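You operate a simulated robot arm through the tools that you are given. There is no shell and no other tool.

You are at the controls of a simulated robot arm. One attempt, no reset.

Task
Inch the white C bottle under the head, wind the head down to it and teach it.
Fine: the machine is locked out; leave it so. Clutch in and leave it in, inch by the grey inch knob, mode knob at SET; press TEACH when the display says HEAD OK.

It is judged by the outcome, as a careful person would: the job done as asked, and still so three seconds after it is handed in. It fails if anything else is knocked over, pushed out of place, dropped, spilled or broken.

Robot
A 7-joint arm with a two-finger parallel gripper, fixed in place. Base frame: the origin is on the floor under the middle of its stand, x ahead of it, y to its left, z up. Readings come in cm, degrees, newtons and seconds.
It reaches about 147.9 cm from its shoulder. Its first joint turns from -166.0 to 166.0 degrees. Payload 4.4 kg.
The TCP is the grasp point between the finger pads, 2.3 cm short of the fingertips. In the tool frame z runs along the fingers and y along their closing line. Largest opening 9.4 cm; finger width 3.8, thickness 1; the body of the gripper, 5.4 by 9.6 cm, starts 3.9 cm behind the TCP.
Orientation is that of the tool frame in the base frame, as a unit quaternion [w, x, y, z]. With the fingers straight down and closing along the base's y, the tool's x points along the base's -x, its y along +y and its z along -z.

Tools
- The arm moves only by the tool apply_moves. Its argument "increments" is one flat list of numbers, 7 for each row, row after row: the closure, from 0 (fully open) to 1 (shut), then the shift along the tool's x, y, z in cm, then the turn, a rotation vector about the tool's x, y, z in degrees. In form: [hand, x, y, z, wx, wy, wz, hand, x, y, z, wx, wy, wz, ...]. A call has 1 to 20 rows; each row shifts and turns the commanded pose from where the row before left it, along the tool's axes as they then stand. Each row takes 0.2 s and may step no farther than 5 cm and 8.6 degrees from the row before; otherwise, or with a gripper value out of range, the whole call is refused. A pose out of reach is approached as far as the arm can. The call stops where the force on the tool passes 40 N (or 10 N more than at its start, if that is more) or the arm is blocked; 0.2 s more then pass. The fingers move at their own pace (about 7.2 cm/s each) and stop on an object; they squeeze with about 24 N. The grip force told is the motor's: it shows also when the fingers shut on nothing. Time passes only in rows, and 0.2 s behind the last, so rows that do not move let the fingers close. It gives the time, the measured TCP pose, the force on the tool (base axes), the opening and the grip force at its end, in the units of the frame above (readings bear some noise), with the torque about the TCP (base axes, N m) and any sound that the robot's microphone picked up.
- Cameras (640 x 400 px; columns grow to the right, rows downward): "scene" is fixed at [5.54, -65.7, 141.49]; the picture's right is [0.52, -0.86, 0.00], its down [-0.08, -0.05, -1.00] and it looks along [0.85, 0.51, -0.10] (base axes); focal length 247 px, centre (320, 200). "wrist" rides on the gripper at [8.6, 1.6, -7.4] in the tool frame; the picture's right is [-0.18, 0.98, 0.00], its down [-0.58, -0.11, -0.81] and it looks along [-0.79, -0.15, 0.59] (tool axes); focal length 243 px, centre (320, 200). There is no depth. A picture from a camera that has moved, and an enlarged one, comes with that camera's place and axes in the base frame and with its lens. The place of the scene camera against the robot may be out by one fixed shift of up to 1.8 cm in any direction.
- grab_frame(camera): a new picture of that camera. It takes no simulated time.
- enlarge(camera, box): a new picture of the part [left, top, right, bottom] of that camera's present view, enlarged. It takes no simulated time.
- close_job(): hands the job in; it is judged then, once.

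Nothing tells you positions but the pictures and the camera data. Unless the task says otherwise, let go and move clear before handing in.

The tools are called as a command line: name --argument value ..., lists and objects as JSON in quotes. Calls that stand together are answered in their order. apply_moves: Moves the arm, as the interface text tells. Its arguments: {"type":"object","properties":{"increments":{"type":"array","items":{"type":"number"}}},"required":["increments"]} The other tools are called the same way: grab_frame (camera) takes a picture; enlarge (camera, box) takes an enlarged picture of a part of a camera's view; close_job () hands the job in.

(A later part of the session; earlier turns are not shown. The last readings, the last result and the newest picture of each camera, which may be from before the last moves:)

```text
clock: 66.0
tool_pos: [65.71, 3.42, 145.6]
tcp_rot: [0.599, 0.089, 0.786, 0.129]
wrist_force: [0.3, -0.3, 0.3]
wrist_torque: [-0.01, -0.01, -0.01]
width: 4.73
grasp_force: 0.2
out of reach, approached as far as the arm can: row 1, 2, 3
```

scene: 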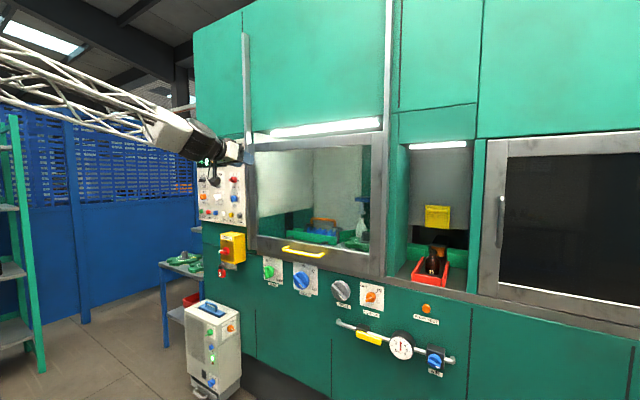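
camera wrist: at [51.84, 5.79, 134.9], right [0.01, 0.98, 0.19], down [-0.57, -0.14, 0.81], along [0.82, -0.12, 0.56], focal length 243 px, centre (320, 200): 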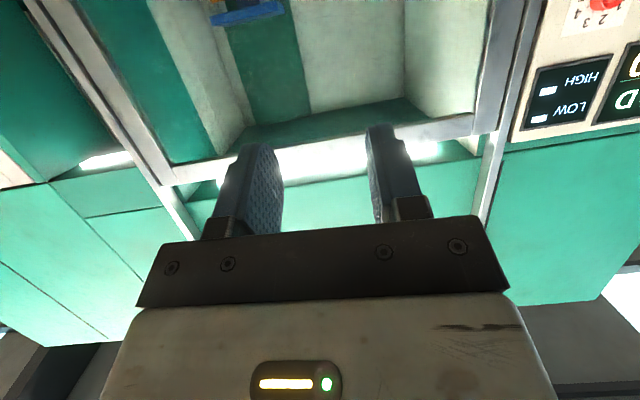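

The last step was clean, so it's freeing up. I'll roll a bit more and then try the sideways bend again.

apply_moves --increments '[0.5, 0, 0, 0, 0, 0, 8, 0.5, 0, 0, 0, 0, 0, 8, 0.5, 0, 0, 0, 0, 0, 8, 0.5, 0, 0, 0, 0, 0, 8]'

grab_frame --camera "scene"

```text
clock: 67.0
tool_pos: [65.67, 3.31, 145.49]
tcp_rot: [0.541, 0.301, 0.73, 0.289]
wrist_force: [-0.3, 0.1, -0.2]
wrist_torque: [-0.01, -0.01, 0.05]
width: 4.69
grasp_force: 0.1
```

```text
taken
```

scene: 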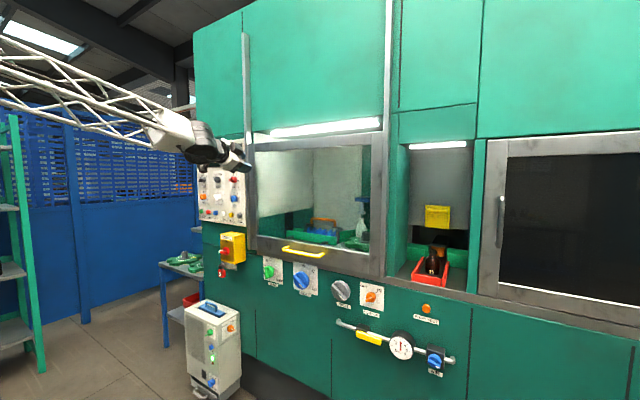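

Roll 45° is clean. Now I'll try tipping the fingers down (about the base y axis) from this roll.

apply_moves --increments '[0.5, 0, 0, 0, 6.1, 5.1, 0.6, 0.5, 0, 0, 0, 6.1, 5.1, 0.6, 0.5, 0, 0, 0, 6.1, 5.1, 0.6]'

```text
clock: 67.8
tool_pos: [65.55, 3.54, 145.74]
tcp_rot: [0.399, 0.341, 0.819, 0.231]
wrist_force: [-0.1, 1.0, -0.3]
wrist_torque: [0.0, 0.01, 0.03]
width: 4.71
grasp_force: 0.0
out of reach, approached as far as the arm can: row 1
```

It tips down freely now (about 35° below level). I'll tip another 24° and then travel left in this posture.

apply_moves --increments '[0.5, 0, 0, 0, 5.94, 5.29, 0.85, 0.5, 0, 0, 0, 5.94, 5.29, 0.85, 0.5, 0, 0, 0, 5.94, 5.29, 0.85, 0.5, 3.57, 3.17, 0.51, 0, 0, 0, 0.5, 3.57, 3.17, 0.51, 0, 0, 0, 0.5, 3.57, 3.17, 0.51, 0, 0, 0, 0.5, 3.57, 3.17, 0.51, 0, 0, 0, 0.5, 3.57, 3.17, 0.51, 0, 0, 0]'

grab_frame --camera "scene"

```text
clock: 69.6
tool_pos: [65.57, 27.69, 145.81]
tcp_rot: [0.221, 0.382, 0.884, 0.155]
wrist_force: [-0.5, 0.6, 1.5]
wrist_torque: [-0.01, 0.0, 0.01]
width: 4.71
grasp_force: 0.1
```

```text
taken
```

scene: 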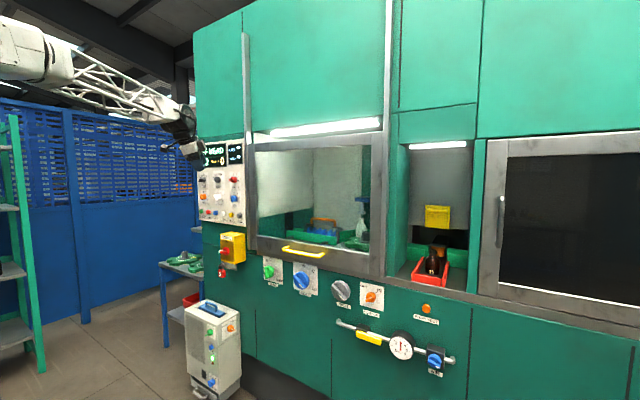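

I'm at y≈28 and moving cleanly. I'll unwind the roll to 0° while tipped down, and carry on left to y≈58.

apply_moves --increments '[0.5, 0, 0, 0, 0.86, -0.62, -8.07, 0.5, 0, 0, 0, 0.86, -0.62, -8.07, 0.5, 0, 0, 0, 0.86, -0.62, -8.07, 0.5, 0, 0, 0, 0.86, -0.62, -8.07, 0.5, 0, 0, 0, 0.86, -0.62, -8.07, 0.5, 0, 0, 0, 0.86, -0.62, -8.07, 0.5, 0, 4.3, 0, 0, 0, 0, 0.5, 0, 4.3, 0, 0, 0, 0, 0.5, 0, 4.3, 0, 0, 0, 0, 0.5, 0, 4.3, 0, 0, 0, 0, 0.5, 0, 4.3, 0, 0, 0, 0, 0.5, 0, 4.3, 0, 0, 0, 0, 0.5, 0, 4.3, 0, 0, 0, 0]'

grab_frame --camera "wrist"

grab_frame --camera "scene"

```text
clock: 72.4
tool_pos: [65.71, 58.09, 146.01]
tcp_rot: [0.276, 0.0, 0.961, 0.001]
wrist_force: [-0.3, 0.0, 1.6]
wrist_torque: [0.02, -0.03, 0.0]
width: 4.71
grasp_force: 0.1
```

```text
taken
camera wrist: at [54.41, 59.61, 147.69], right [0.15, 0.98, 0.1], down [0.06, -0.11, 0.99], along [0.99, -0.15, -0.08], focal length 243 px, centre (320, 200)
```

wrist: 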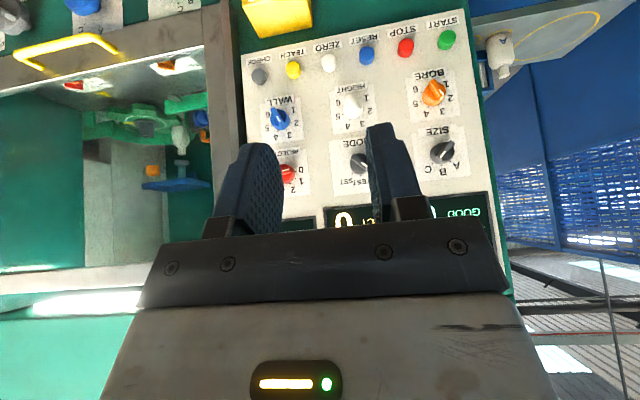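

```text
taken
```

scene: 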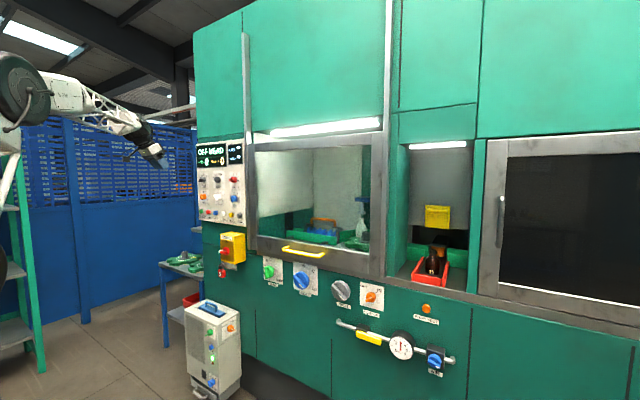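

I'm facing the control panel, with an upside-down but clear view of it. I'll enlarge to read MODE and locate it.

enlarge --camera "wrist" --box '[240, 0, 480, 220]'

enlarge --camera "wrist" --box '[80, 60, 240, 220]'

enlarge --camera "scene" --box '[190, 135, 250, 225]'

```text
1.82 times, centred on (360, 110) of wrist
camera zoom: at [54.41, 59.61, 147.69], right [0.15, 0.98, 0.1], down [0.06, -0.11, 0.99], along [0.99, -0.15, -0.08], focal length 441 px, centre (247, 364)
```

zoom: 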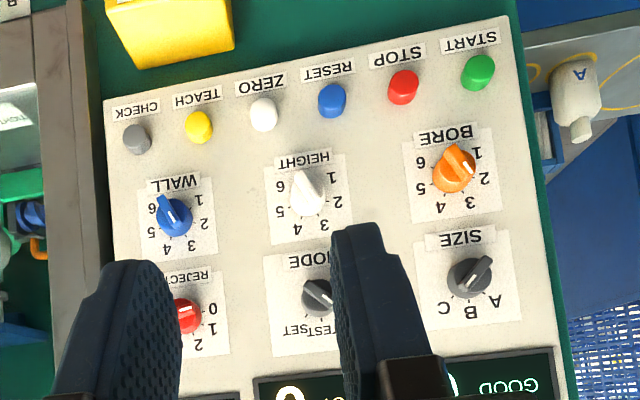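

```text
2.50 times, centred on (160, 140) of wrist
camera zoom: at [54.41, 59.61, 147.69], right [0.15, 0.98, 0.1], down [0.06, -0.11, 0.99], along [0.99, -0.15, -0.08], focal length 606 px, centre (720, 350)
```

zoom: 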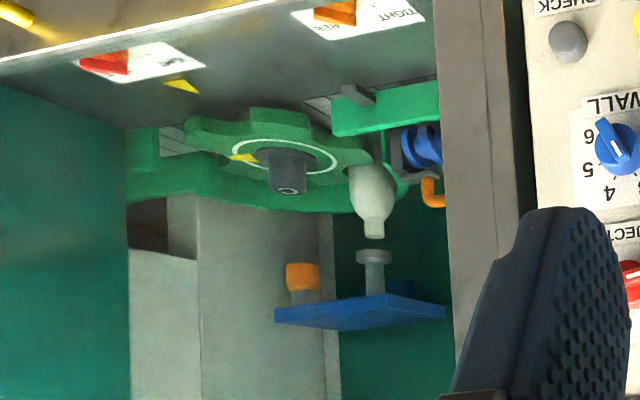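

```text
4.44 times, centred on (220, 180) of scene
camera zoom: at [5.54, -65.7, 141.49], right [0.52, -0.86, 0.0], down [-0.08, -0.05, -1.0], along [0.85, 0.51, -0.1], focal length 1098 px, centre (764, 289)
```

zoom: 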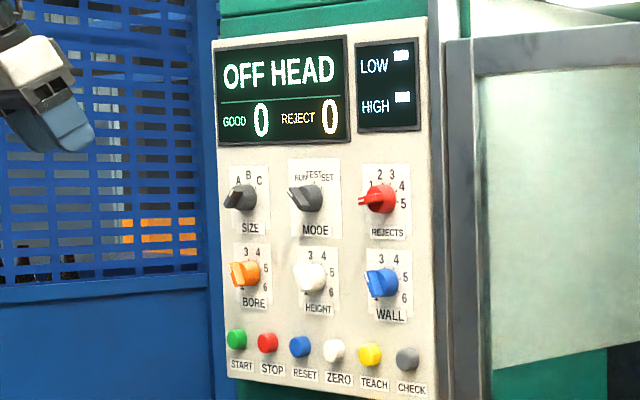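

The second viewpoint confirms the bottle is directly under the grey head disc. MODE triangulates to about (98.4, 60.7, 138.3) and points at RUN. I'll level the gripper in free space here.

apply_moves --increments '[0.5, 0, 0, 0, 0, -8.3, 0, 0.5, 0, 0, 0, 0, -8.3, 0, 0.5, 0, 0, 0, 0, -8.3, 0, 0.5, 0, 0, 0, 0, -8.3, 0, 0.5, 0, 0, 0, 0, -8.3, 0, 0.5, 0, 0, 0, 0, -8.3, 0, 0.5, 0, 0, 0, 0, -8.2, 0]'

grab_frame --camera "wrist"

```text
clock: 74.0
tool_pos: [65.53, 57.76, 145.98]
tcp_rot: [0.709, 0.001, 0.705, 0.002]
wrist_force: [0.5, 1.0, -1.4]
wrist_torque: [0.0, 0.01, 0.0]
width: 4.71
grasp_force: 0.0
```

```text
taken
camera wrist: at [58.11, 59.34, 137.3], right [0.0, 0.98, 0.19], down [-0.81, -0.11, 0.58], along [0.59, -0.15, 0.79], focal length 243 px, centre (320, 200)
```

wrist: 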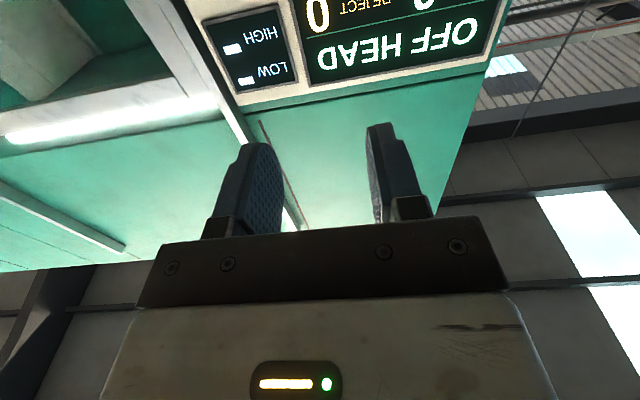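

Level at roll 0° with no limit warnings. I'll move in front of MODE at x≈80 and test rolls of -45° and beyond before approaching.

apply_moves --increments '[0.5, 2.6, 1, 3.6, 0, 0, 0, 0.5, 2.6, 1, 3.6, 0, 0, 0, 0.5, 2.5, 0.9, 3.6, 0, 0, 0, 0.5, 0, 0, 3.6, 0, 0, 0, 0.5, 0, 0, 0, 0, 0, -7.5, 0.5, 0, 0, 0, 0, 0, -7.5, 0.5, 0, 0, 0, 0, 0, -7.5, 0.5, 0, 0, 0, 0, 0, -7.5, 0.5, 0, 0, 0, 0, 0, -7.5, 0.5, 0, 0, 0, 0, 0, -7.5]'

grab_frame --camera "wrist"

```text
clock: 76.2
tool_pos: [80.0, 60.71, 138.13]
tcp_rot: [0.654, -0.272, 0.652, -0.27]
wrist_force: [-0.4, -0.6, 1.0]
wrist_torque: [0.0, 0.02, -0.03]
width: 4.69
grasp_force: 0.2
```

```text
taken
camera wrist: at [72.58, 55.71, 130.89], right [0.0, 0.82, -0.57], down [-0.81, 0.33, 0.49], along [0.59, 0.46, 0.67], focal length 243 px, centre (320, 200)
```

wrist: 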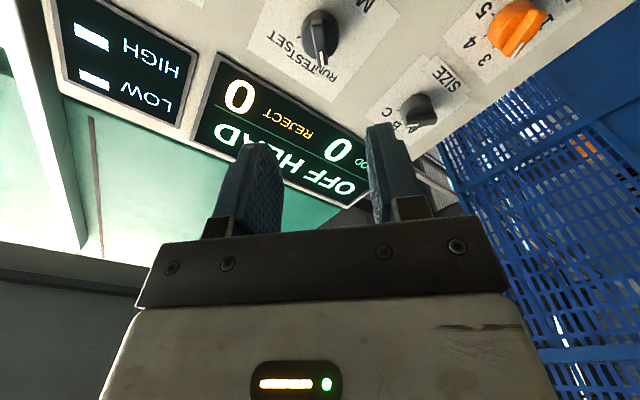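

enlarge --camera "wrist" --box '[230, 0, 450, 140]'

enlarge --camera "scene" --box '[190, 160, 250, 200]'

```text
2.86 times, centred on (340, 70) of wrist
camera zoom: at [72.58, 55.71, 130.89], right [0.0, 0.82, -0.57], down [-0.81, 0.33, 0.49], along [0.59, 0.46, 0.67], focal length 693 px, centre (263, 571)
```

zoom: 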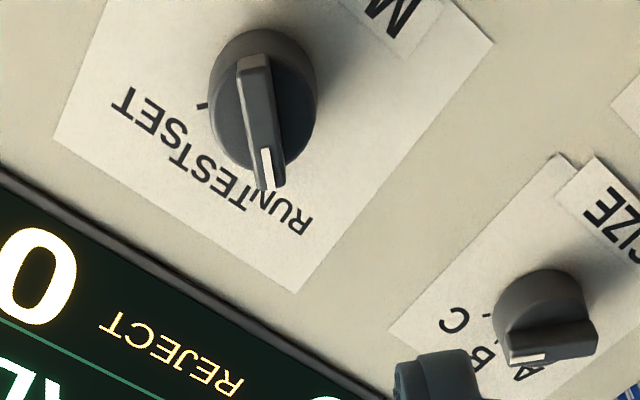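

```text
10.00 times, centred on (220, 180) of scene
camera zoom: at [5.54, -65.7, 141.49], right [0.52, -0.86, 0.0], down [-0.08, -0.05, -1.0], along [0.85, 0.51, -0.1], focal length 2470 px, centre (1320, 400)
```

zoom: 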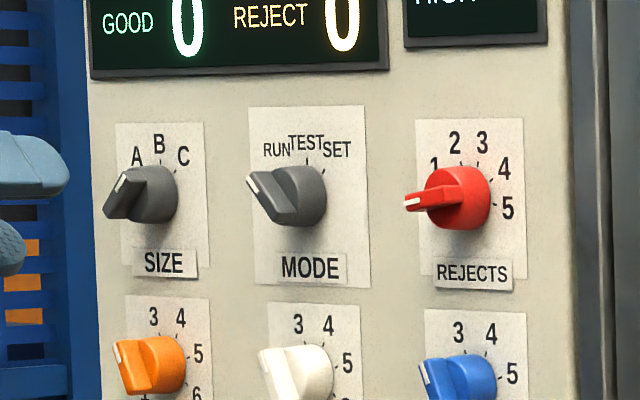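

MODE's wing is at -44° (RUN), its centre is about (96.3, 60.85, 138.6), and the panel face is at x≈98.6. I'll test in free space that a turn from roll -45° to +45° is reachable here.

apply_moves --increments '[0.6, -0.46, -0.25, 0, 0, 0, 0, 0.6, 0, 0, 0, 0, 0, 8.2, 0.6, 0, 0, 0, 0, 0, 8.2, 0.6, 0, 0, 0, 0, 0, 8.2, 0.6, 0, 0, 0, 0, 0, 8.2, 0.6, 0, 0, 0, 0, 0, 8.2, 0.6, 0, 0, 0, 0, 0, 8.2, 0.6, 0, 0, 0, 0, 0, 8.2, 0.6, 0, 0, 0, 0, 0, 8.2, 0.6, 0, 0, 0, 0, 0, 8.2, 0.6, 0, 0, 0, 0, 0, 8.2, 0.6, 0, 0, 0, 0, 0, 8.2]'

enlarge --camera "wrist" --box '[230, 0, 450, 140]'

```text
clock: 78.8
tool_pos: [79.96, 60.84, 138.74]
tcp_rot: [0.653, 0.272, 0.652, 0.273]
wrist_force: [0.5, -0.8, 0.6]
wrist_torque: [-0.01, 0.03, 0.01]
width: 3.76
grasp_force: 0.0
```

```text
2.86 times, centred on (340, 70) of wrist
camera zoom: at [72.47, 68.07, 133.82], right [0.0, 0.56, 0.83], down [-0.81, -0.49, 0.33], along [0.59, -0.67, 0.45], focal length 693 px, centre (263, 571)
```

zoom: 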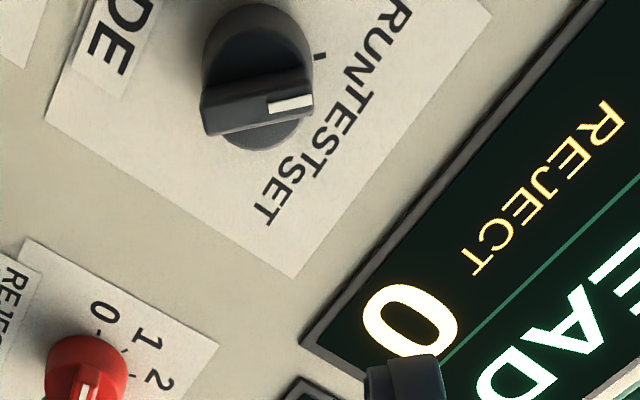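

Both rolls are reachable, and a second sightline gives MODE's centre as (60.8, 138.55). I'll return to -45° and approach to just in front of the wing.

apply_moves --increments '[0.65, 0, 0, 0, 0, 0, -8.2, 0.65, 0, 0, 0, 0, 0, -8.2, 0.65, 0, 0, 0, 0, 0, -8.2, 0.65, 0, 0, 0, 0, 0, -8.2, 0.65, 0, 0, 0, 0, 0, -8.2, 0.65, 0, 0, 0, 0, 0, -8.2, 0.65, 0, 0, 0, 0, 0, -8.2, 0.65, 0, 0, 0, 0, 0, -8.2, 0.65, 0, 0, 0, 0, 0, -8.2, 0.65, 0, 0, 0, 0, 0, -8.2, 0.65, 0, 0, 0, 0, 0, -8.1, 0.65, 0.12, 0.09, 3.1, 0, 0, 0, 0.65, 0, 0, 3.1, 0, 0, 0, 0.65, 0, 0, 3.1, 0, 0, 0, 0.65, 0, 0, 3.0, 0, 0, 0]'

enlarge --camera "wrist" --box '[200, 40, 440, 240]'

enlarge --camera "scene" --box '[180, 150, 250, 200]'

```text
clock: 82.0
tool_pos: [92.19, 60.88, 138.71]
tcp_rot: [0.655, -0.27, 0.653, -0.27]
wrist_force: [0.1, -0.3, 0.8]
wrist_torque: [-0.01, 0.02, 0.01]
width: 3.28
grasp_force: 0.0
```

```text
2.00 times, centred on (320, 140) of wrist
camera zoom: at [84.78, 55.86, 131.3], right [0.0, 0.83, -0.56], down [-0.81, 0.33, 0.49], along [0.59, 0.45, 0.67], focal length 485 px, centre (320, 320)
```

zoom: 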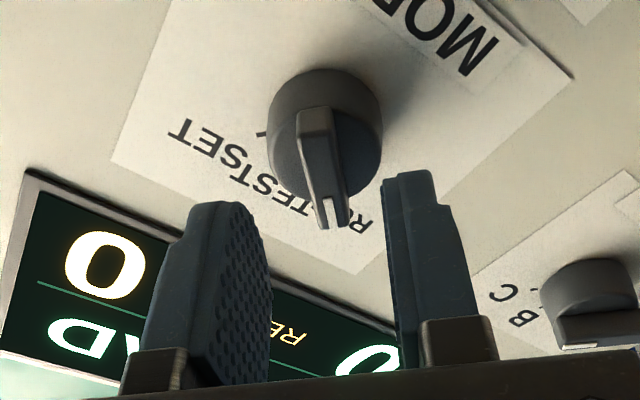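

```text
8.00 times, centred on (215, 175) of scene
camera zoom: at [5.54, -65.7, 141.49], right [0.52, -0.86, 0.0], down [-0.08, -0.05, -1.0], along [0.85, 0.51, -0.1], focal length 1976 px, centre (1160, 400)
```

zoom: 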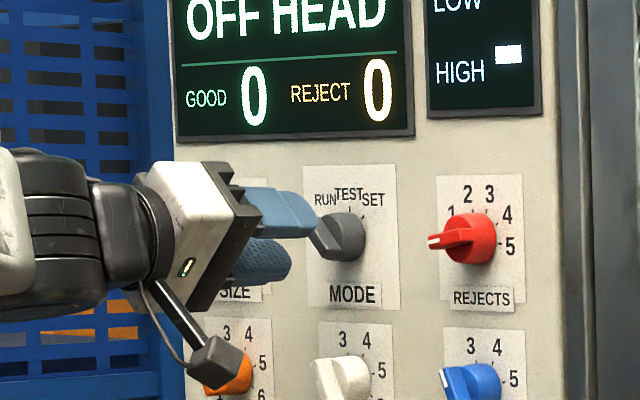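

The wing is centred between the fingers within about 1 mm. I'll advance slowly until just short of the knob's round base.

apply_moves --increments '[0.65, 0, 0.1, 0.6, 0, 0, 0, 0.65, 0, 0, 0.6, 0, 0, 0, 0.65, 0, 0, 0.4, 0, 0, 0, 0.65, 0, 0, 0.3, 0, 0, 0, 0.65, 0, 0, 0.3, 0, 0, 0]'

enlarge --camera "wrist" --box '[200, 40, 440, 240]'

enlarge --camera "scene" --box '[195, 160, 245, 200]'

```text
clock: 83.2
tool_pos: [94.5, 61.02, 138.51]
tcp_rot: [0.655, -0.27, 0.653, -0.269]
wrist_force: [0.4, -0.4, -0.2]
wrist_torque: [0.03, 0.02, 0.03]
width: 3.32
grasp_force: 0.0
```

```text
2.00 times, centred on (320, 140) of wrist
camera zoom: at [87.05, 55.93, 131.23], right [0.0, 0.83, -0.56], down [-0.81, 0.33, 0.49], along [0.59, 0.45, 0.67], focal length 485 px, centre (320, 320)
```

zoom: 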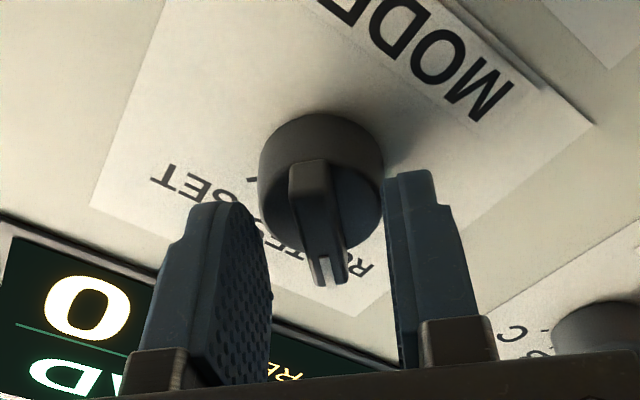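

```text
10.00 times, centred on (220, 180) of scene
camera zoom: at [5.54, -65.7, 141.49], right [0.52, -0.86, 0.0], down [-0.08, -0.05, -1.0], along [0.85, 0.51, -0.1], focal length 2470 px, centre (1320, 400)
```

zoom: 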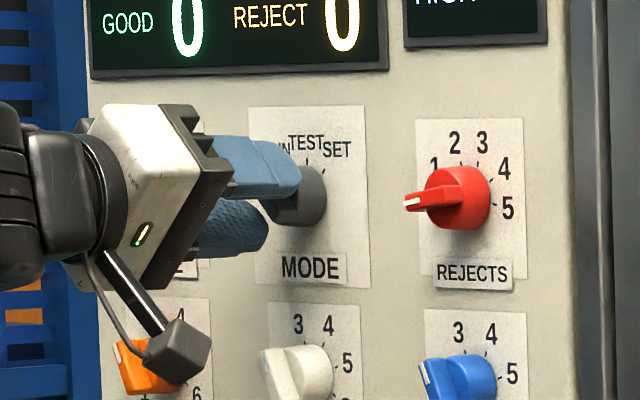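

No contact yet, and the wing is well inside the fingers. I'll close on it.

apply_moves --increments '[0.65, 0, 0, 0.15, 0, 0, 0, 1, 0, 0, 0, 0, 0, 0, 1, 0, 0, 0, 0, 0, 0, 1, 0, 0, 0, 0, 0, 0]'

enlarge --camera "wrist" --box '[200, 40, 440, 240]'

```text
clock: 84.2
tool_pos: [94.75, 61.04, 138.53]
tcp_rot: [0.654, -0.27, 0.653, -0.269]
wrist_force: [-2.1, -2.0, -0.4]
wrist_torque: [0.01, -0.12, 0.09]
width: 0.99
grasp_force: 44.5
```

```text
2.00 times, centred on (320, 140) of wrist
camera zoom: at [87.2, 55.91, 131.16], right [0.0, 0.83, -0.56], down [-0.81, 0.33, 0.49], along [0.59, 0.45, 0.67], focal length 485 px, centre (320, 320)
```

zoom: 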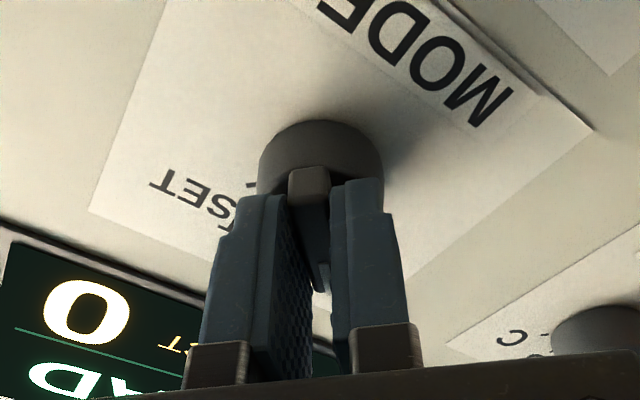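

MODE is gripped with almost no side load. I'll turn it clockwise toward SET in 4° steps, checking halfway.

apply_moves --increments '[1, 0, 0, 0, 0, 0, 4, 1, 0, 0, 0, 0, 0, 4, 1, 0, 0, 0, 0, 0, 4, 1, 0, 0, 0, 0, 0, 4, 1, 0, 0, 0, 0, 0, 4, 1, 0, 0, 0, 0, 0, 4, 1, 0, 0, 0, 0, 0, 4, 1, 0, 0, 0, 0, 0, 4, 1, 0, 0, 0, 0, 0, 4, 1, 0, 0, 0, 0, 0, 4, 1, 0, 0, 0, 0, 0, 4]'

enlarge --camera "scene" --box '[190, 135, 260, 200]'

enlarge --camera "wrist" --box '[200, 40, 440, 240]'

```text
clock: 86.6
tool_pos: [94.6, 60.89, 138.43]
tcp_rot: [0.708, -0.006, 0.707, -0.004]
wrist_force: [30.8, 26.7, 4.9]
wrist_torque: [-0.04, -0.48, 0.29]
width: 1.01
grasp_force: 45.8
```

```text
6.15 times, centred on (225, 168) of scene
camera zoom: at [5.54, -65.7, 141.49], right [0.52, -0.86, 0.0], down [-0.08, -0.05, -1.0], along [0.85, 0.51, -0.1], focal length 1520 px, centre (905, 400)
```

zoom: 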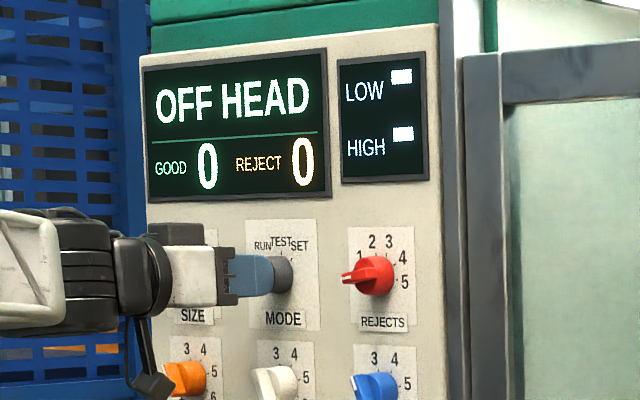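

```text
2.00 times, centred on (320, 140) of wrist
camera zoom: at [87.17, 62.39, 129.74], right [0.0, 0.99, 0.17], down [-0.81, -0.1, 0.58], along [0.59, -0.14, 0.8], focal length 485 px, centre (320, 320)
```

zoom: 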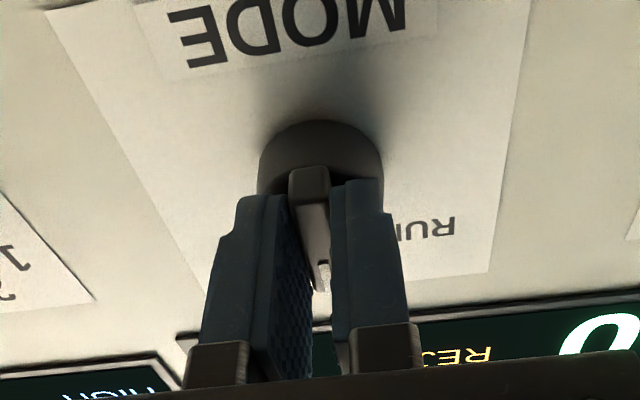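

It's halfway, at TEST, with about 40 N of side load built up. I'll relieve that with small shifts and let it settle before continuing to SET.

apply_moves --increments '[1, 0, 0.1, 0.08, 0, 0, 0, 1, 0, 0, 0, 0, 0, 0]'

```text
clock: 87.2
tool_pos: [94.65, 60.98, 138.48]
tcp_rot: [0.708, -0.005, 0.707, -0.005]
wrist_force: [-32.1, -12.1, -8.7]
wrist_torque: [-0.01, 0.21, -0.3]
width: 1.01
grasp_force: 45.0
```

The arm is stiff, so smaller corrections suffice. I'll take back about half and continue the turn to SET.

apply_moves --increments '[1, -0.015, -0.03, -0.04, 0, 0, 0, 1, 0, 0, 0, 0, 0, 4, 1, 0, 0, 0, 0, 0, 4, 1, 0, 0, 0, 0, 0, 4, 1, 0, 0, 0, 0, 0, 4, 1, 0, 0, 0, 0, 0, 4]'

```text
clock: 88.6
tool_pos: [94.81, 61.03, 138.48]
tcp_rot: [0.698, 0.117, 0.697, 0.119]
wrist_force: [-18.1, -6.7, -12.3]
wrist_torque: [-0.02, 0.53, -0.28]
width: 0.99
grasp_force: 45.0
```

It's at about +19° with moderate load. I'll continue to +45°.

apply_moves --increments '[1, 0, 0, -0.02, 0, 0, 4, 1, 0, 0, 0, 0, 0, 4, 1, 0, 0, 0, 0, 0, 4, 1, 0, 0, 0, 0, 0, 4, 1, 0, 0, 0, 0, 0, 4, 1, 0, 0, 0, 0, 0, 4, 1, 0, 0, 0, 0, 0, 1.5]'

enlarge --camera "wrist" --box '[200, 40, 440, 240]'

enlarge --camera "scene" --box '[190, 135, 260, 200]'

```text
clock: 90.2
tool_pos: [94.6, 60.98, 138.53]
tcp_rot: [0.654, 0.268, 0.654, 0.269]
wrist_force: [11.7, 3.3, -8.1]
wrist_torque: [-0.02, -0.4, -0.59]
width: 1.0
grasp_force: 45.0
```

```text
2.00 times, centred on (320, 140) of wrist
camera zoom: at [87.23, 68.16, 133.44], right [0.0, 0.57, 0.82], down [-0.81, -0.49, 0.34], along [0.59, -0.66, 0.46], focal length 485 px, centre (320, 320)
```

zoom: 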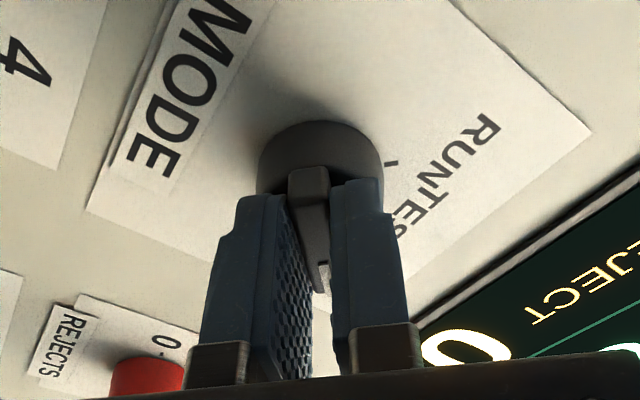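

```text
6.15 times, centred on (225, 168) of scene
camera zoom: at [5.54, -65.7, 141.49], right [0.52, -0.86, 0.0], down [-0.08, -0.05, -1.0], along [0.85, 0.51, -0.1], focal length 1520 px, centre (905, 400)
```

zoom: 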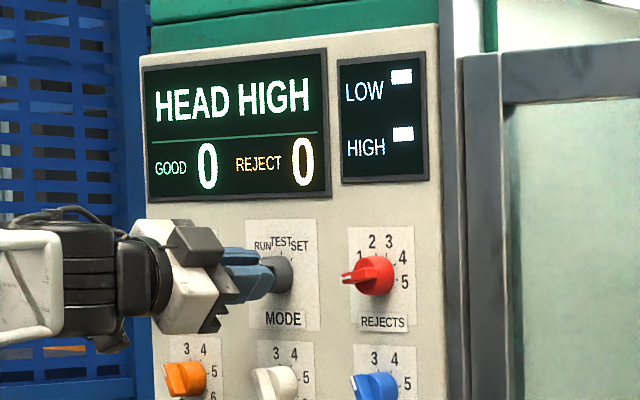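

The display now reads HEAD HIGH, so MODE is at SET and the bottle counts as under the head. I'll release the knob and back away.

apply_moves --increments '[0.65, 0, 0, 0, 0, 0, 0, 0.65, 0, 0, 0, 0, 0, 0, 0.65, 0, 0, -3, 0, 0, 0, 0.65, 0, 0, -4, 0, 0, 0, 0.65, 0, 0, -4, 0, 0, 0, 0.65, 0, 0, -4, 0, 0, 0]'

enlarge --camera "wrist" --box '[230, 0, 450, 140]'

enlarge --camera "scene" --box '[190, 135, 260, 225]'

```text
clock: 91.6
tool_pos: [79.7, 61.07, 138.55]
tcp_rot: [0.654, 0.269, 0.654, 0.269]
wrist_force: [0.1, 1.9, -1.1]
wrist_torque: [0.03, -0.06, 0.01]
width: 3.28
grasp_force: 0.1
```

```text
2.86 times, centred on (340, 70) of wrist
camera zoom: at [72.22, 68.23, 133.51], right [0.0, 0.57, 0.82], down [-0.81, -0.49, 0.34], along [0.59, -0.66, 0.46], focal length 693 px, centre (263, 571)
```

zoom: 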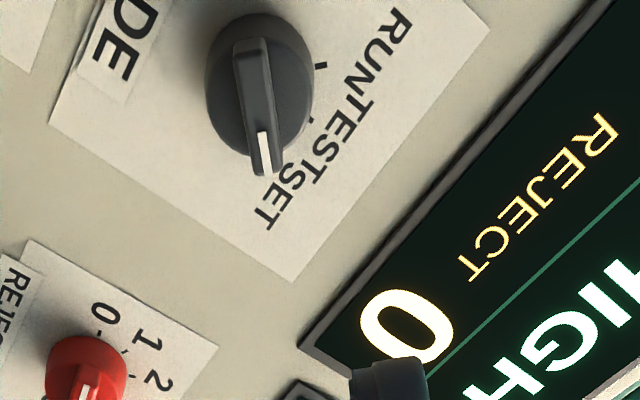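

```text
4.44 times, centred on (225, 180) of scene
camera zoom: at [5.54, -65.7, 141.49], right [0.52, -0.86, 0.0], down [-0.08, -0.05, -1.0], along [0.85, 0.51, -0.1], focal length 1098 px, centre (742, 289)
```

zoom: 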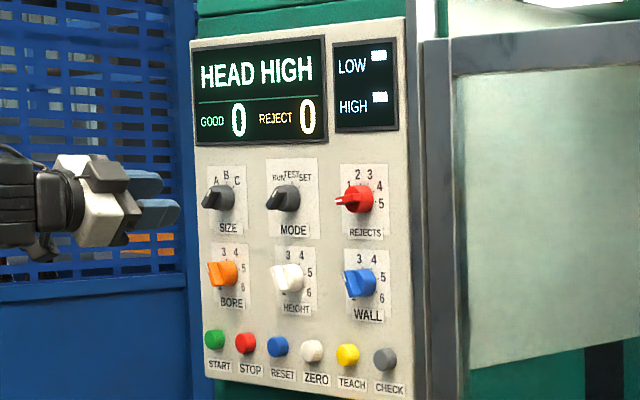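

MODE is at SET and the display holds HEAD HIGH. Next is the HEAD knob, at about (98, 1.5, 90.7). I'll roll to -45° here, go down along the left side clear of the yellow isolator, and then move right at the lower height.

apply_moves --increments '[0.5, 0, 0, -0.6, 0, 0, -8.2, 0.5, 0, 0, -0.6, 0, 0, -8.2, 0.5, 0, 0, -0.6, 0, 0, -8.2, 0.5, 0, 0, -0.6, 0, 0, -8.2, 0.5, 0, 0, -0.6, 0, 0, -8.2, 0.5, 0, 0, -0.6, 0, 0, -8.2, 0.5, 0, 0, -0.6, 0, 0, -8.2, 0.5, 0, 0, -0.6, 0, 0, -8.2, 0.5, 0, 0, -0.6, 0, 0, -8.2, 0.5, 0, 0, -0.6, 0, 0, -8.2, 0.5, 0, 0, 0, 0, 0, -8.2, 0.5, 3.2, 3.2, 0, 0, 0, 0, 0.5, 3.2, 3.2, 0, 0, 0, 0, 0.5, 3.2, 3.2, 0, 0, 0, 0]'

```text
clock: 94.6
tool_pos: [73.75, 60.68, 125.1]
tcp_rot: [0.653, -0.272, 0.652, -0.274]
wrist_force: [0.7, -0.5, 1.0]
wrist_torque: [-0.02, 0.07, -0.02]
width: 4.71
grasp_force: 0.1
```

I'm at (74, 61, 125) with no warnings. I'll continue down to z≈93.

apply_moves --increments '[0.5, 3.2, 3.2, 0, 0, 0, 0, 0.5, 3.2, 3.2, 0, 0, 0, 0, 0.5, 3.2, 3.2, 0, 0, 0, 0, 0.5, 3.2, 3.2, 0, 0, 0, 0, 0.5, 3.2, 3.2, 0, 0, 0, 0, 0.5, 3.2, 3.2, 0, 0, 0, 0, 0.5, 3.2, 3.2, 0, 0, 0, 0]'

grab_frame --camera "scene"

grab_frame --camera "wrist"

```text
clock: 96.2
tool_pos: [73.81, 60.4, 93.43]
tcp_rot: [0.653, -0.273, 0.651, -0.273]
wrist_force: [0.1, 0.2, 0.9]
wrist_torque: [-0.01, 0.0, 0.02]
width: 4.7
grasp_force: 0.0
```

```text
taken
```

scene: 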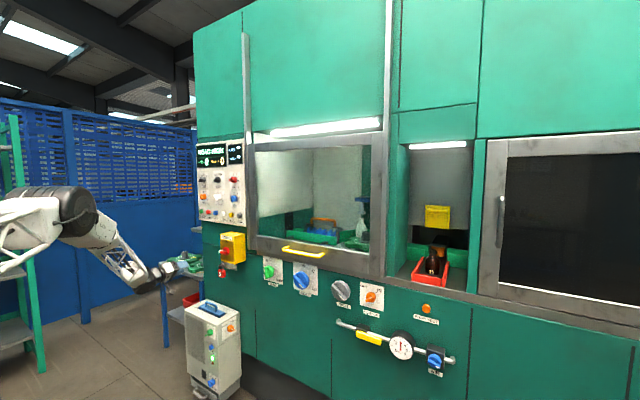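

```text
taken
camera wrist: at [66.35, 55.24, 86.15], right [0.0, 0.82, -0.57], down [-0.81, 0.34, 0.48], along [0.59, 0.46, 0.66], focal length 243 px, centre (320, 200)
```

wrist: 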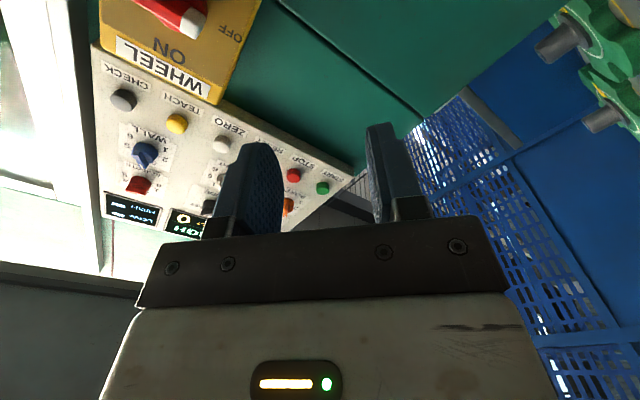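

The arm is clear of the trolley and the isolator. I'll now move right at this height toward HEAD.

apply_moves --increments '[0.5, 3.2, -3.2, 0, 0, 0, 0, 0.5, 3.2, -3.2, 0, 0, 0, 0, 0.5, 3.2, -3.2, 0, 0, 0, 0, 0.5, 3.2, -3.2, 0, 0, 0, 0, 0.5, 3.2, -3.2, 0, 0, 0, 0, 0.5, 3.2, -3.2, 0, 0, 0, 0, 0.5, 3.2, -3.2, 0, 0, 0, 0]'

```text
clock: 97.8
tool_pos: [73.76, 29.0, 93.56]
tcp_rot: [0.653, -0.274, 0.651, -0.273]
wrist_force: [0.2, -0.1, -0.5]
wrist_torque: [0.0, 0.0, -0.04]
width: 4.68
grasp_force: 0.0
```

It's moving cleanly; now at y=29. I'll continue to y≈2.

apply_moves --increments '[0.5, 3.2, -3.2, 0, 0, 0, 0, 0.5, 3.2, -3.2, 0, 0, 0, 0, 0.5, 3.2, -3.2, 0, 0, 0, 0, 0.5, 3.2, -3.2, 0, 0, 0, 0, 0.5, 3.2, -3.2, 0, 0, 0, 0, 0.5, 3.2, -3.0, 0, 0, 0, 0]'

grab_frame --camera "scene"

grab_frame --camera "wrist"

```text
clock: 99.2
tool_pos: [72.98, 7.7, 95.0]
tcp_rot: [0.644, -0.261, 0.66, -0.286]
wrist_force: [-0.5, -0.4, 0.1]
wrist_torque: [0.02, -0.04, 0.02]
width: 4.7
grasp_force: 0.1
out of reach, approached as far as the arm can: row 5, 6
```

```text
taken
```

scene: 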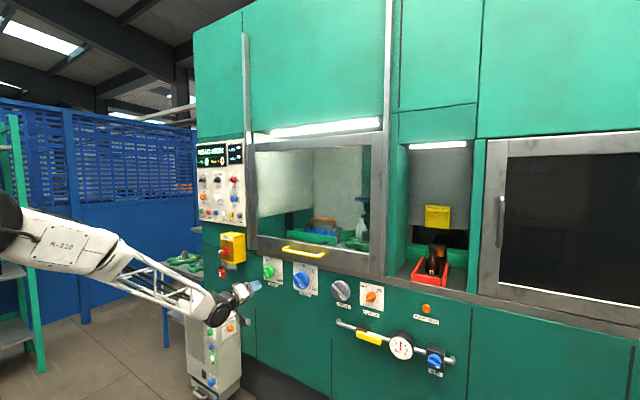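

```text
taken
camera wrist: at [65.21, 2.83, 87.84], right [0.03, 0.82, -0.57], down [-0.79, 0.37, 0.49], along [0.61, 0.44, 0.66], focal length 243 px, centre (320, 200)
```

wrist: 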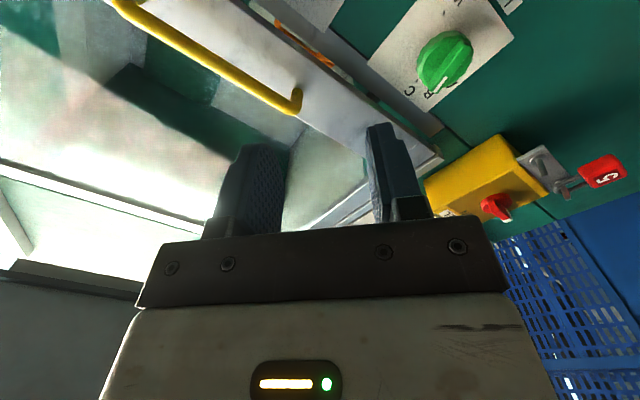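

It reached a limit at y≈7.7. I'll test which roll direction frees it, staying 25 cm off the panel.

apply_moves --increments '[0.5, 0, 0, 0, 0, 0, -8, 0.5, 0, 0, 0, 0, 0, -8, 0.5, 0, 0, 0, 0, 0, -8]'

```text
clock: 100.0
tool_pos: [72.79, 9.98, 95.36]
tcp_rot: [0.579, -0.402, 0.582, -0.405]
wrist_force: [0.8, 0.5, -0.2]
wrist_torque: [0.02, 0.03, 0.0]
width: 4.7
grasp_force: 0.0
out of reach, approached as far as the arm can: row 1, 2
```

That direction is freeing it. I'll roll a little further and try moving right again.

apply_moves --increments '[0.5, 0, 0, 0, 0, 0, -8, 0.5, 0, 0, 0, 0, 0, -8, 0.5, 0, 0, 0, 0, 0, -4]'

```text
clock: 100.8
tool_pos: [72.77, 9.99, 95.31]
tcp_rot: [0.499, -0.497, 0.503, -0.501]
wrist_force: [0.1, 0.3, -0.3]
wrist_torque: [0.01, 0.0, -0.01]
width: 4.71
grasp_force: 0.0
```

Roll -90° is clean. From here I'll move right and down to HEAD's position.

apply_moves --increments '[0.5, 2.8, 1.5, 0, 0, 0, 0, 0.5, 2.8, 1.5, 0, 0, 0, 0, 0.5, 2.8, 1.5, 0, 0, 0, 0]'

grab_frame --camera "wrist"

grab_frame --camera "scene"

```text
clock: 101.6
tool_pos: [71.86, 8.89, 92.23]
tcp_rot: [0.495, -0.492, 0.509, -0.504]
wrist_force: [-0.2, 0.2, -0.2]
wrist_torque: [-0.01, 0.01, 0.01]
width: 4.69
grasp_force: 0.0
out of reach, approached as far as the arm can: row 1, 2, 3
```

```text
taken
camera wrist: at [64.14, 0.33, 90.55], right [0.0, 0.19, -0.98], down [-0.79, 0.6, 0.12], along [0.61, 0.77, 0.15], focal length 243 px, centre (320, 200)
```

wrist: 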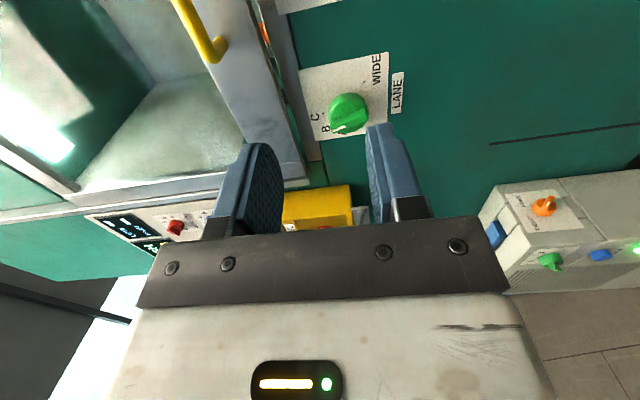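

```text
taken
```

scene: 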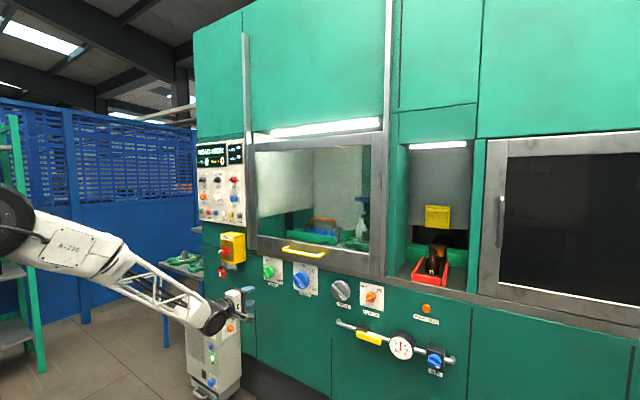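

HEAD isn't reachable from this wrist branch, but the branch I used for INCH should reach it. I'll retrace: back left, up, tip down, and come round the way I did at the start.

apply_moves --increments '[0.5, -4.1, 0, 0, 0, 0, 0, 0.5, -4.1, 0, 0, 0, 0, 0, 0.5, -4.1, 0, 0, 0, 0, 0, 0.5, -4.1, 0, 0, 0, 0, 0, 0.5, -4.1, 0, 0, 0, 0, 0, 0.5, 0, 0, 0, 0, 0, 7.5, 0.5, 0, 0, 0, 0, 0, 7.5, 0.5, 0, 0, 0, 0, 0, 7.5, 0.5, 0, 0, 0, 0, 0, 7.5, 0.5, 0, 0, 0, 0, 0, 7.5, 0.5, 0, 0, 0, 0, 0, 7.5]'

```text
clock: 104.0
tool_pos: [71.87, 29.1, 92.28]
tcp_rot: [0.655, -0.267, 0.654, -0.268]
wrist_force: [0.3, 0.4, -0.1]
wrist_torque: [-0.01, 0.01, -0.02]
width: 4.7
grasp_force: 0.1
```

I'm back at y=29 with no warnings. I'll carry on left to y≈58 and then start up.

apply_moves --increments '[0.5, -3.13, 3.13, 0, 0, 0, 0, 0.5, -3.13, 3.13, 0, 0, 0, 0, 0.5, -3.13, 3.13, 0, 0, 0, 0, 0.5, -3.13, 3.13, 0, 0, 0, 0, 0.5, -3.13, 3.13, 0, 0, 0, 0, 0.5, -3.13, 3.13, 0, 0, 0, 0, 0.5, -3.13, 3.13, 0, 0, 0, 0, 0.5, -3.3, -3.3, 0, 0, 0, 0, 0.5, -3.3, -3.3, 0, 0, 0, 0, 0.5, -3.3, -3.3, 0, 0, 0, 0, 0.5, -3.3, -3.3, 0, 0, 0, 0, 0.5, -3.3, -3.3, 0, 0, 0, 0, 0.5, -3.3, -3.3, -1, 0, 0, 0, 0.5, -3.3, -3.3, -1, 0, 0, 0, 0.5, -3.3, -3.3, -1, 0, 0, 0, 0.5, -3.3, -3.3, -1, 0, 0, 0, 0.5, -3.3, -3.3, -1, 0, 0, 0, 0.5, -3.3, -3.3, -1, 0, 0, 0]'

```text
clock: 107.8
tool_pos: [65.67, 59.74, 144.0]
tcp_rot: [0.655, -0.269, 0.654, -0.268]
wrist_force: [1.1, 0.7, 0.4]
wrist_torque: [-0.04, -0.07, -0.03]
width: 4.69
grasp_force: 0.0
```

I'm at (66, 60, 144). Now I'll roll to 0° and tip the fingers down 58°.

apply_moves --increments '[0.5, 0, 0, 0, 0, 0, 7.45, 0.5, 0, 0, 0, 0, 0, 7.45, 0.5, 0, 0, 0, 0, 0, 7.45, 0.5, 0, 0, 0, 0, 0, 7.45, 0.5, 0, 0, 0, 0, 0, 7.45, 0.5, 0, 0, 0, 0, 0, 7.45, 0.5, 0, 0, 0, 0, 8.3, 0, 0.5, 0, 0, 0, 0, 8.3, 0, 0.5, 0, 0, 0, 0, 8.3, 0, 0.5, 0, 0, 0, 0, 8.3, 0, 0.5, 0, 0, 0, 0, 8.3, 0, 0.5, 0, 0, 0, 0, 8.3, 0, 0.5, 0, 0, 0, 0, 8.2, 0]'

```text
clock: 110.6
tool_pos: [65.62, 59.67, 143.83]
tcp_rot: [0.276, -0.001, 0.961, 0.002]
wrist_force: [0.1, -0.1, -0.1]
wrist_torque: [0.02, 0.03, 0.04]
width: 4.7
grasp_force: 0.1
```

Tipped down at y≈60. I'll travel right to y≈-10 while tipping the rest of the way to straight down, as at the start.

apply_moves --increments '[0.5, 0, -4.65, 0, 0, 2.1, 0, 0.5, 0, -4.65, 0, 0, 2.1, 0, 0.5, 0, -4.65, 0, 0, 2.1, 0, 0.5, 0, -4.65, 0, 0, 2.1, 0, 0.5, 0, -4.65, 0, 0, 2.1, 0, 0.5, 0, -4.65, 0, 0, 2.1, 0, 0.5, 0, -4.65, 0, 0, 2.1, 0, 0.5, 0, -4.65, 0, 0, 2.1, 0, 0.5, 0, -4.65, 0, 0, 2.1, 0, 0.5, 0, -4.65, 0, 0, 2.1, 0, 0.5, 0, -4.65, 0, 0, 2.1, 0, 0.5, 0, -4.65, 0, 0, 2.1, 0, 0.5, 0, -4.65, 0, 0, 2.1, 0, 0.5, 0, -4.65, 0, 0, 2.1, 0, 0.5, 0, -4.65, 0, 0, 2.1, 0]'

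grab_frame --camera "scene"

```text
clock: 113.8
tool_pos: [65.68, -10.29, 143.63]
tcp_rot: [0.006, 0.0, 1.0, 0.002]
wrist_force: [-0.8, -0.3, 0.3]
wrist_torque: [-0.02, -0.04, 0.02]
width: 4.71
grasp_force: 0.1
```

```text
taken
```

scene: 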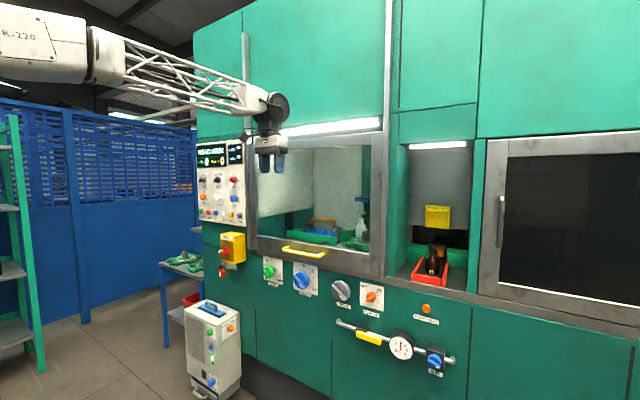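

The arm is back in a posture like the start. I'll lower to z≈125 at x≈60 and level out at roll 0°, as I did the first time.

apply_moves --increments '[0.5, 3, 0, 3.5, 0, 0, 0, 0.5, 3, 0, 3.5, 0, 0, 0, 0.5, 0, 0, 4, 0, 0, 0, 0.5, 0, 0, 4, 0, 0, 0, 0.5, 0, 0, 3.7, 0, 0, 0, 0.5, 0, 0, 0, 0, -8.2, 0, 0.5, 0, 0, 0, 0, -8.2, 0, 0.5, 0, 0, 0, 0, -8.2, 0, 0.5, 0, 0, 0, 0, -8.2, 0, 0.5, 0, 0, 0, 0, -8.2, 0, 0.5, 0, 0, 0, 0, -8.2, 0, 0.5, 0, 0, 0, 0, -8.2, 0, 0.5, 0, 0, 0, 0, -8.2, 0, 0.5, 0, 0, 0, 0, -8.2, 0, 0.5, 0, 0, 0, 0, -8.2, 0, 0.5, 0, 0, 0, 0, -7.4, 0]'

```text
clock: 117.4
tool_pos: [64.34, -11.08, 115.27]
tcp_rot: [0.65, 0.011, 0.759, 0.013]
wrist_force: [0.0, 0.2, 0.7]
wrist_torque: [0.0, 0.05, -0.01]
width: 4.69
grasp_force: 0.1
stopped in row 16: the arm was blocked; the commanded pose is now the measured one
```

It stopped just short of level, 9° down, reporting blocked with no force on the tool. I'll look at the arm.

grab_frame --camera "scene"

grab_frame --camera "wrist"

```text
taken
```

scene: 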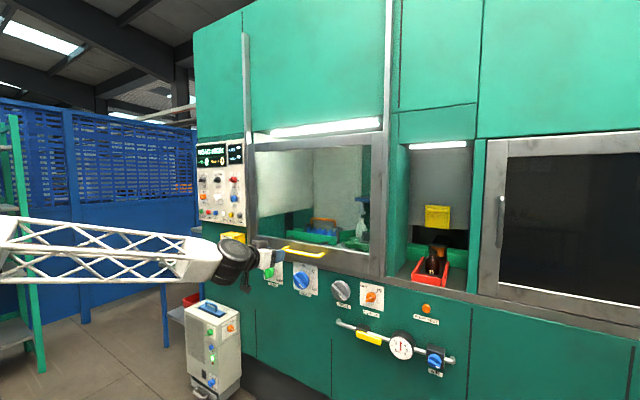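

```text
taken
camera wrist: at [55.61, -9.33, 107.88], right [0.03, 0.98, 0.21], down [-0.71, -0.13, 0.7], along [0.71, -0.17, 0.69], focal length 243 px, centre (320, 200)
```

wrist: 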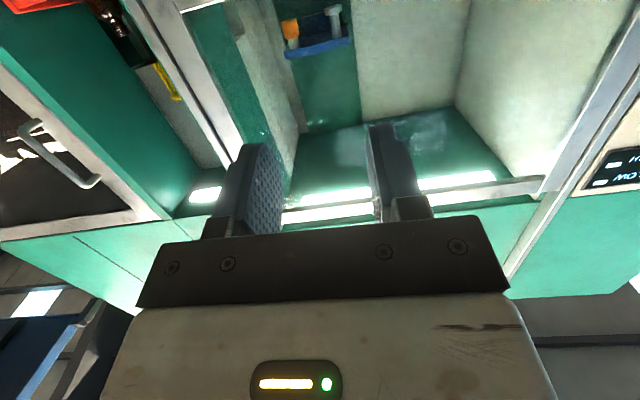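

The wrist is nearly straight here again. Moving down will make the forearm slope and bend the wrist properly, so I'll go down and right toward INCH's side while finishing the levelling.

apply_moves --increments '[0.5, 3.5, -1.5, 0.5, 0, 0, 0, 0.5, 3.5, -1.5, 0.5, 0, 0, 0, 0.5, 3.5, -1.5, 0.5, 0, 0, 0]'

grab_frame --camera "scene"

```text
clock: 118.2
tool_pos: [64.43, -15.21, 104.78]
tcp_rot: [0.651, 0.012, 0.759, 0.012]
wrist_force: [-0.2, 0.3, -0.3]
wrist_torque: [-0.01, 0.0, 0.0]
width: 4.7
grasp_force: 0.1
```

```text
taken
```

scene: 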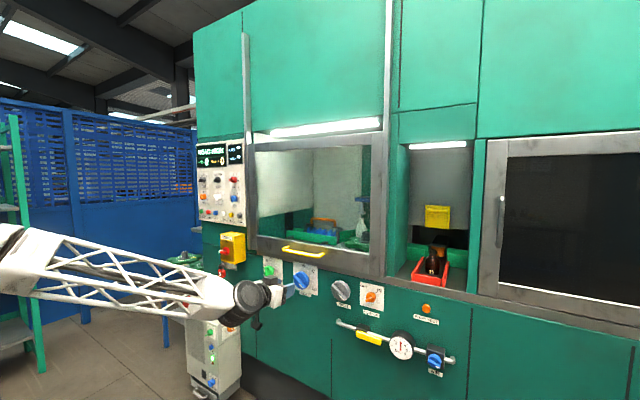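

It moved cleanly. I'll continue down to z≈90 and then finish levelling.

apply_moves --increments '[0.5, 3.6, -0.5, 2, 0, 0, 0, 0.5, 3.6, -0.5, 2, 0, 0, 0, 0.5, 3.0, -0.5, 2, 0, 0, 0, 0.5, 2.5, -0.5, 2, 0, 0, 0, 0.5, 0, 0, 0, 0, -4.4, 0, 0.5, 0, 0, 0, 0, -4.4, 0]'

grab_frame --camera "scene"

```text
clock: 119.6
tool_pos: [70.31, -16.9, 90.7]
tcp_rot: [0.707, 0.012, 0.707, 0.012]
wrist_force: [0.2, -0.3, 0.4]
wrist_torque: [-0.01, -0.01, -0.02]
width: 4.73
grasp_force: 0.1
```

```text
taken
```

scene: 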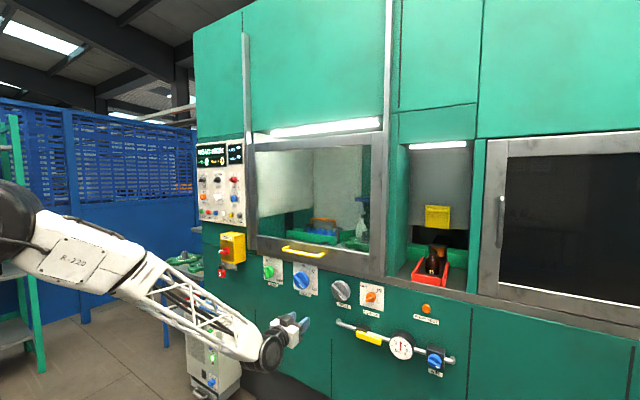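

Level and clean at y=-17, z=90.7. I'll move left to HEAD at this height, staying at x≈70.

apply_moves --increments '[0.5, 0, 4.6, 0, 0, 0, 0, 0.5, 0, 4.6, 0, 0, 0, 0, 0.5, 0, 4.6, 0, 0, 0, 0, 0.5, 0, 4.6, 0, 0, 0, 0]'

grab_frame --camera "wrist"

```text
clock: 120.6
tool_pos: [68.94, -7.43, 91.91]
tcp_rot: [0.703, -0.002, 0.71, 0.026]
wrist_force: [0.9, 0.2, 0.6]
wrist_torque: [0.02, 0.0, 0.01]
width: 4.68
grasp_force: 0.2
out of reach, approached as far as the arm can: row 2, 3, 4
```

```text
taken
camera wrist: at [61.3, -5.96, 83.37], right [-0.04, 0.98, 0.22], down [-0.8, -0.16, 0.58], along [0.61, -0.15, 0.78], focal length 243 px, centre (320, 200)
```

wrist: 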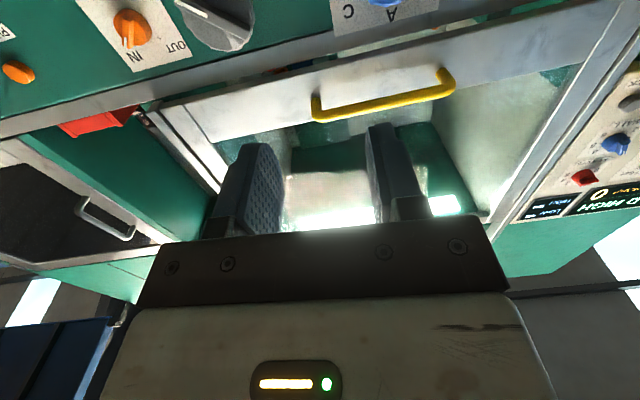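

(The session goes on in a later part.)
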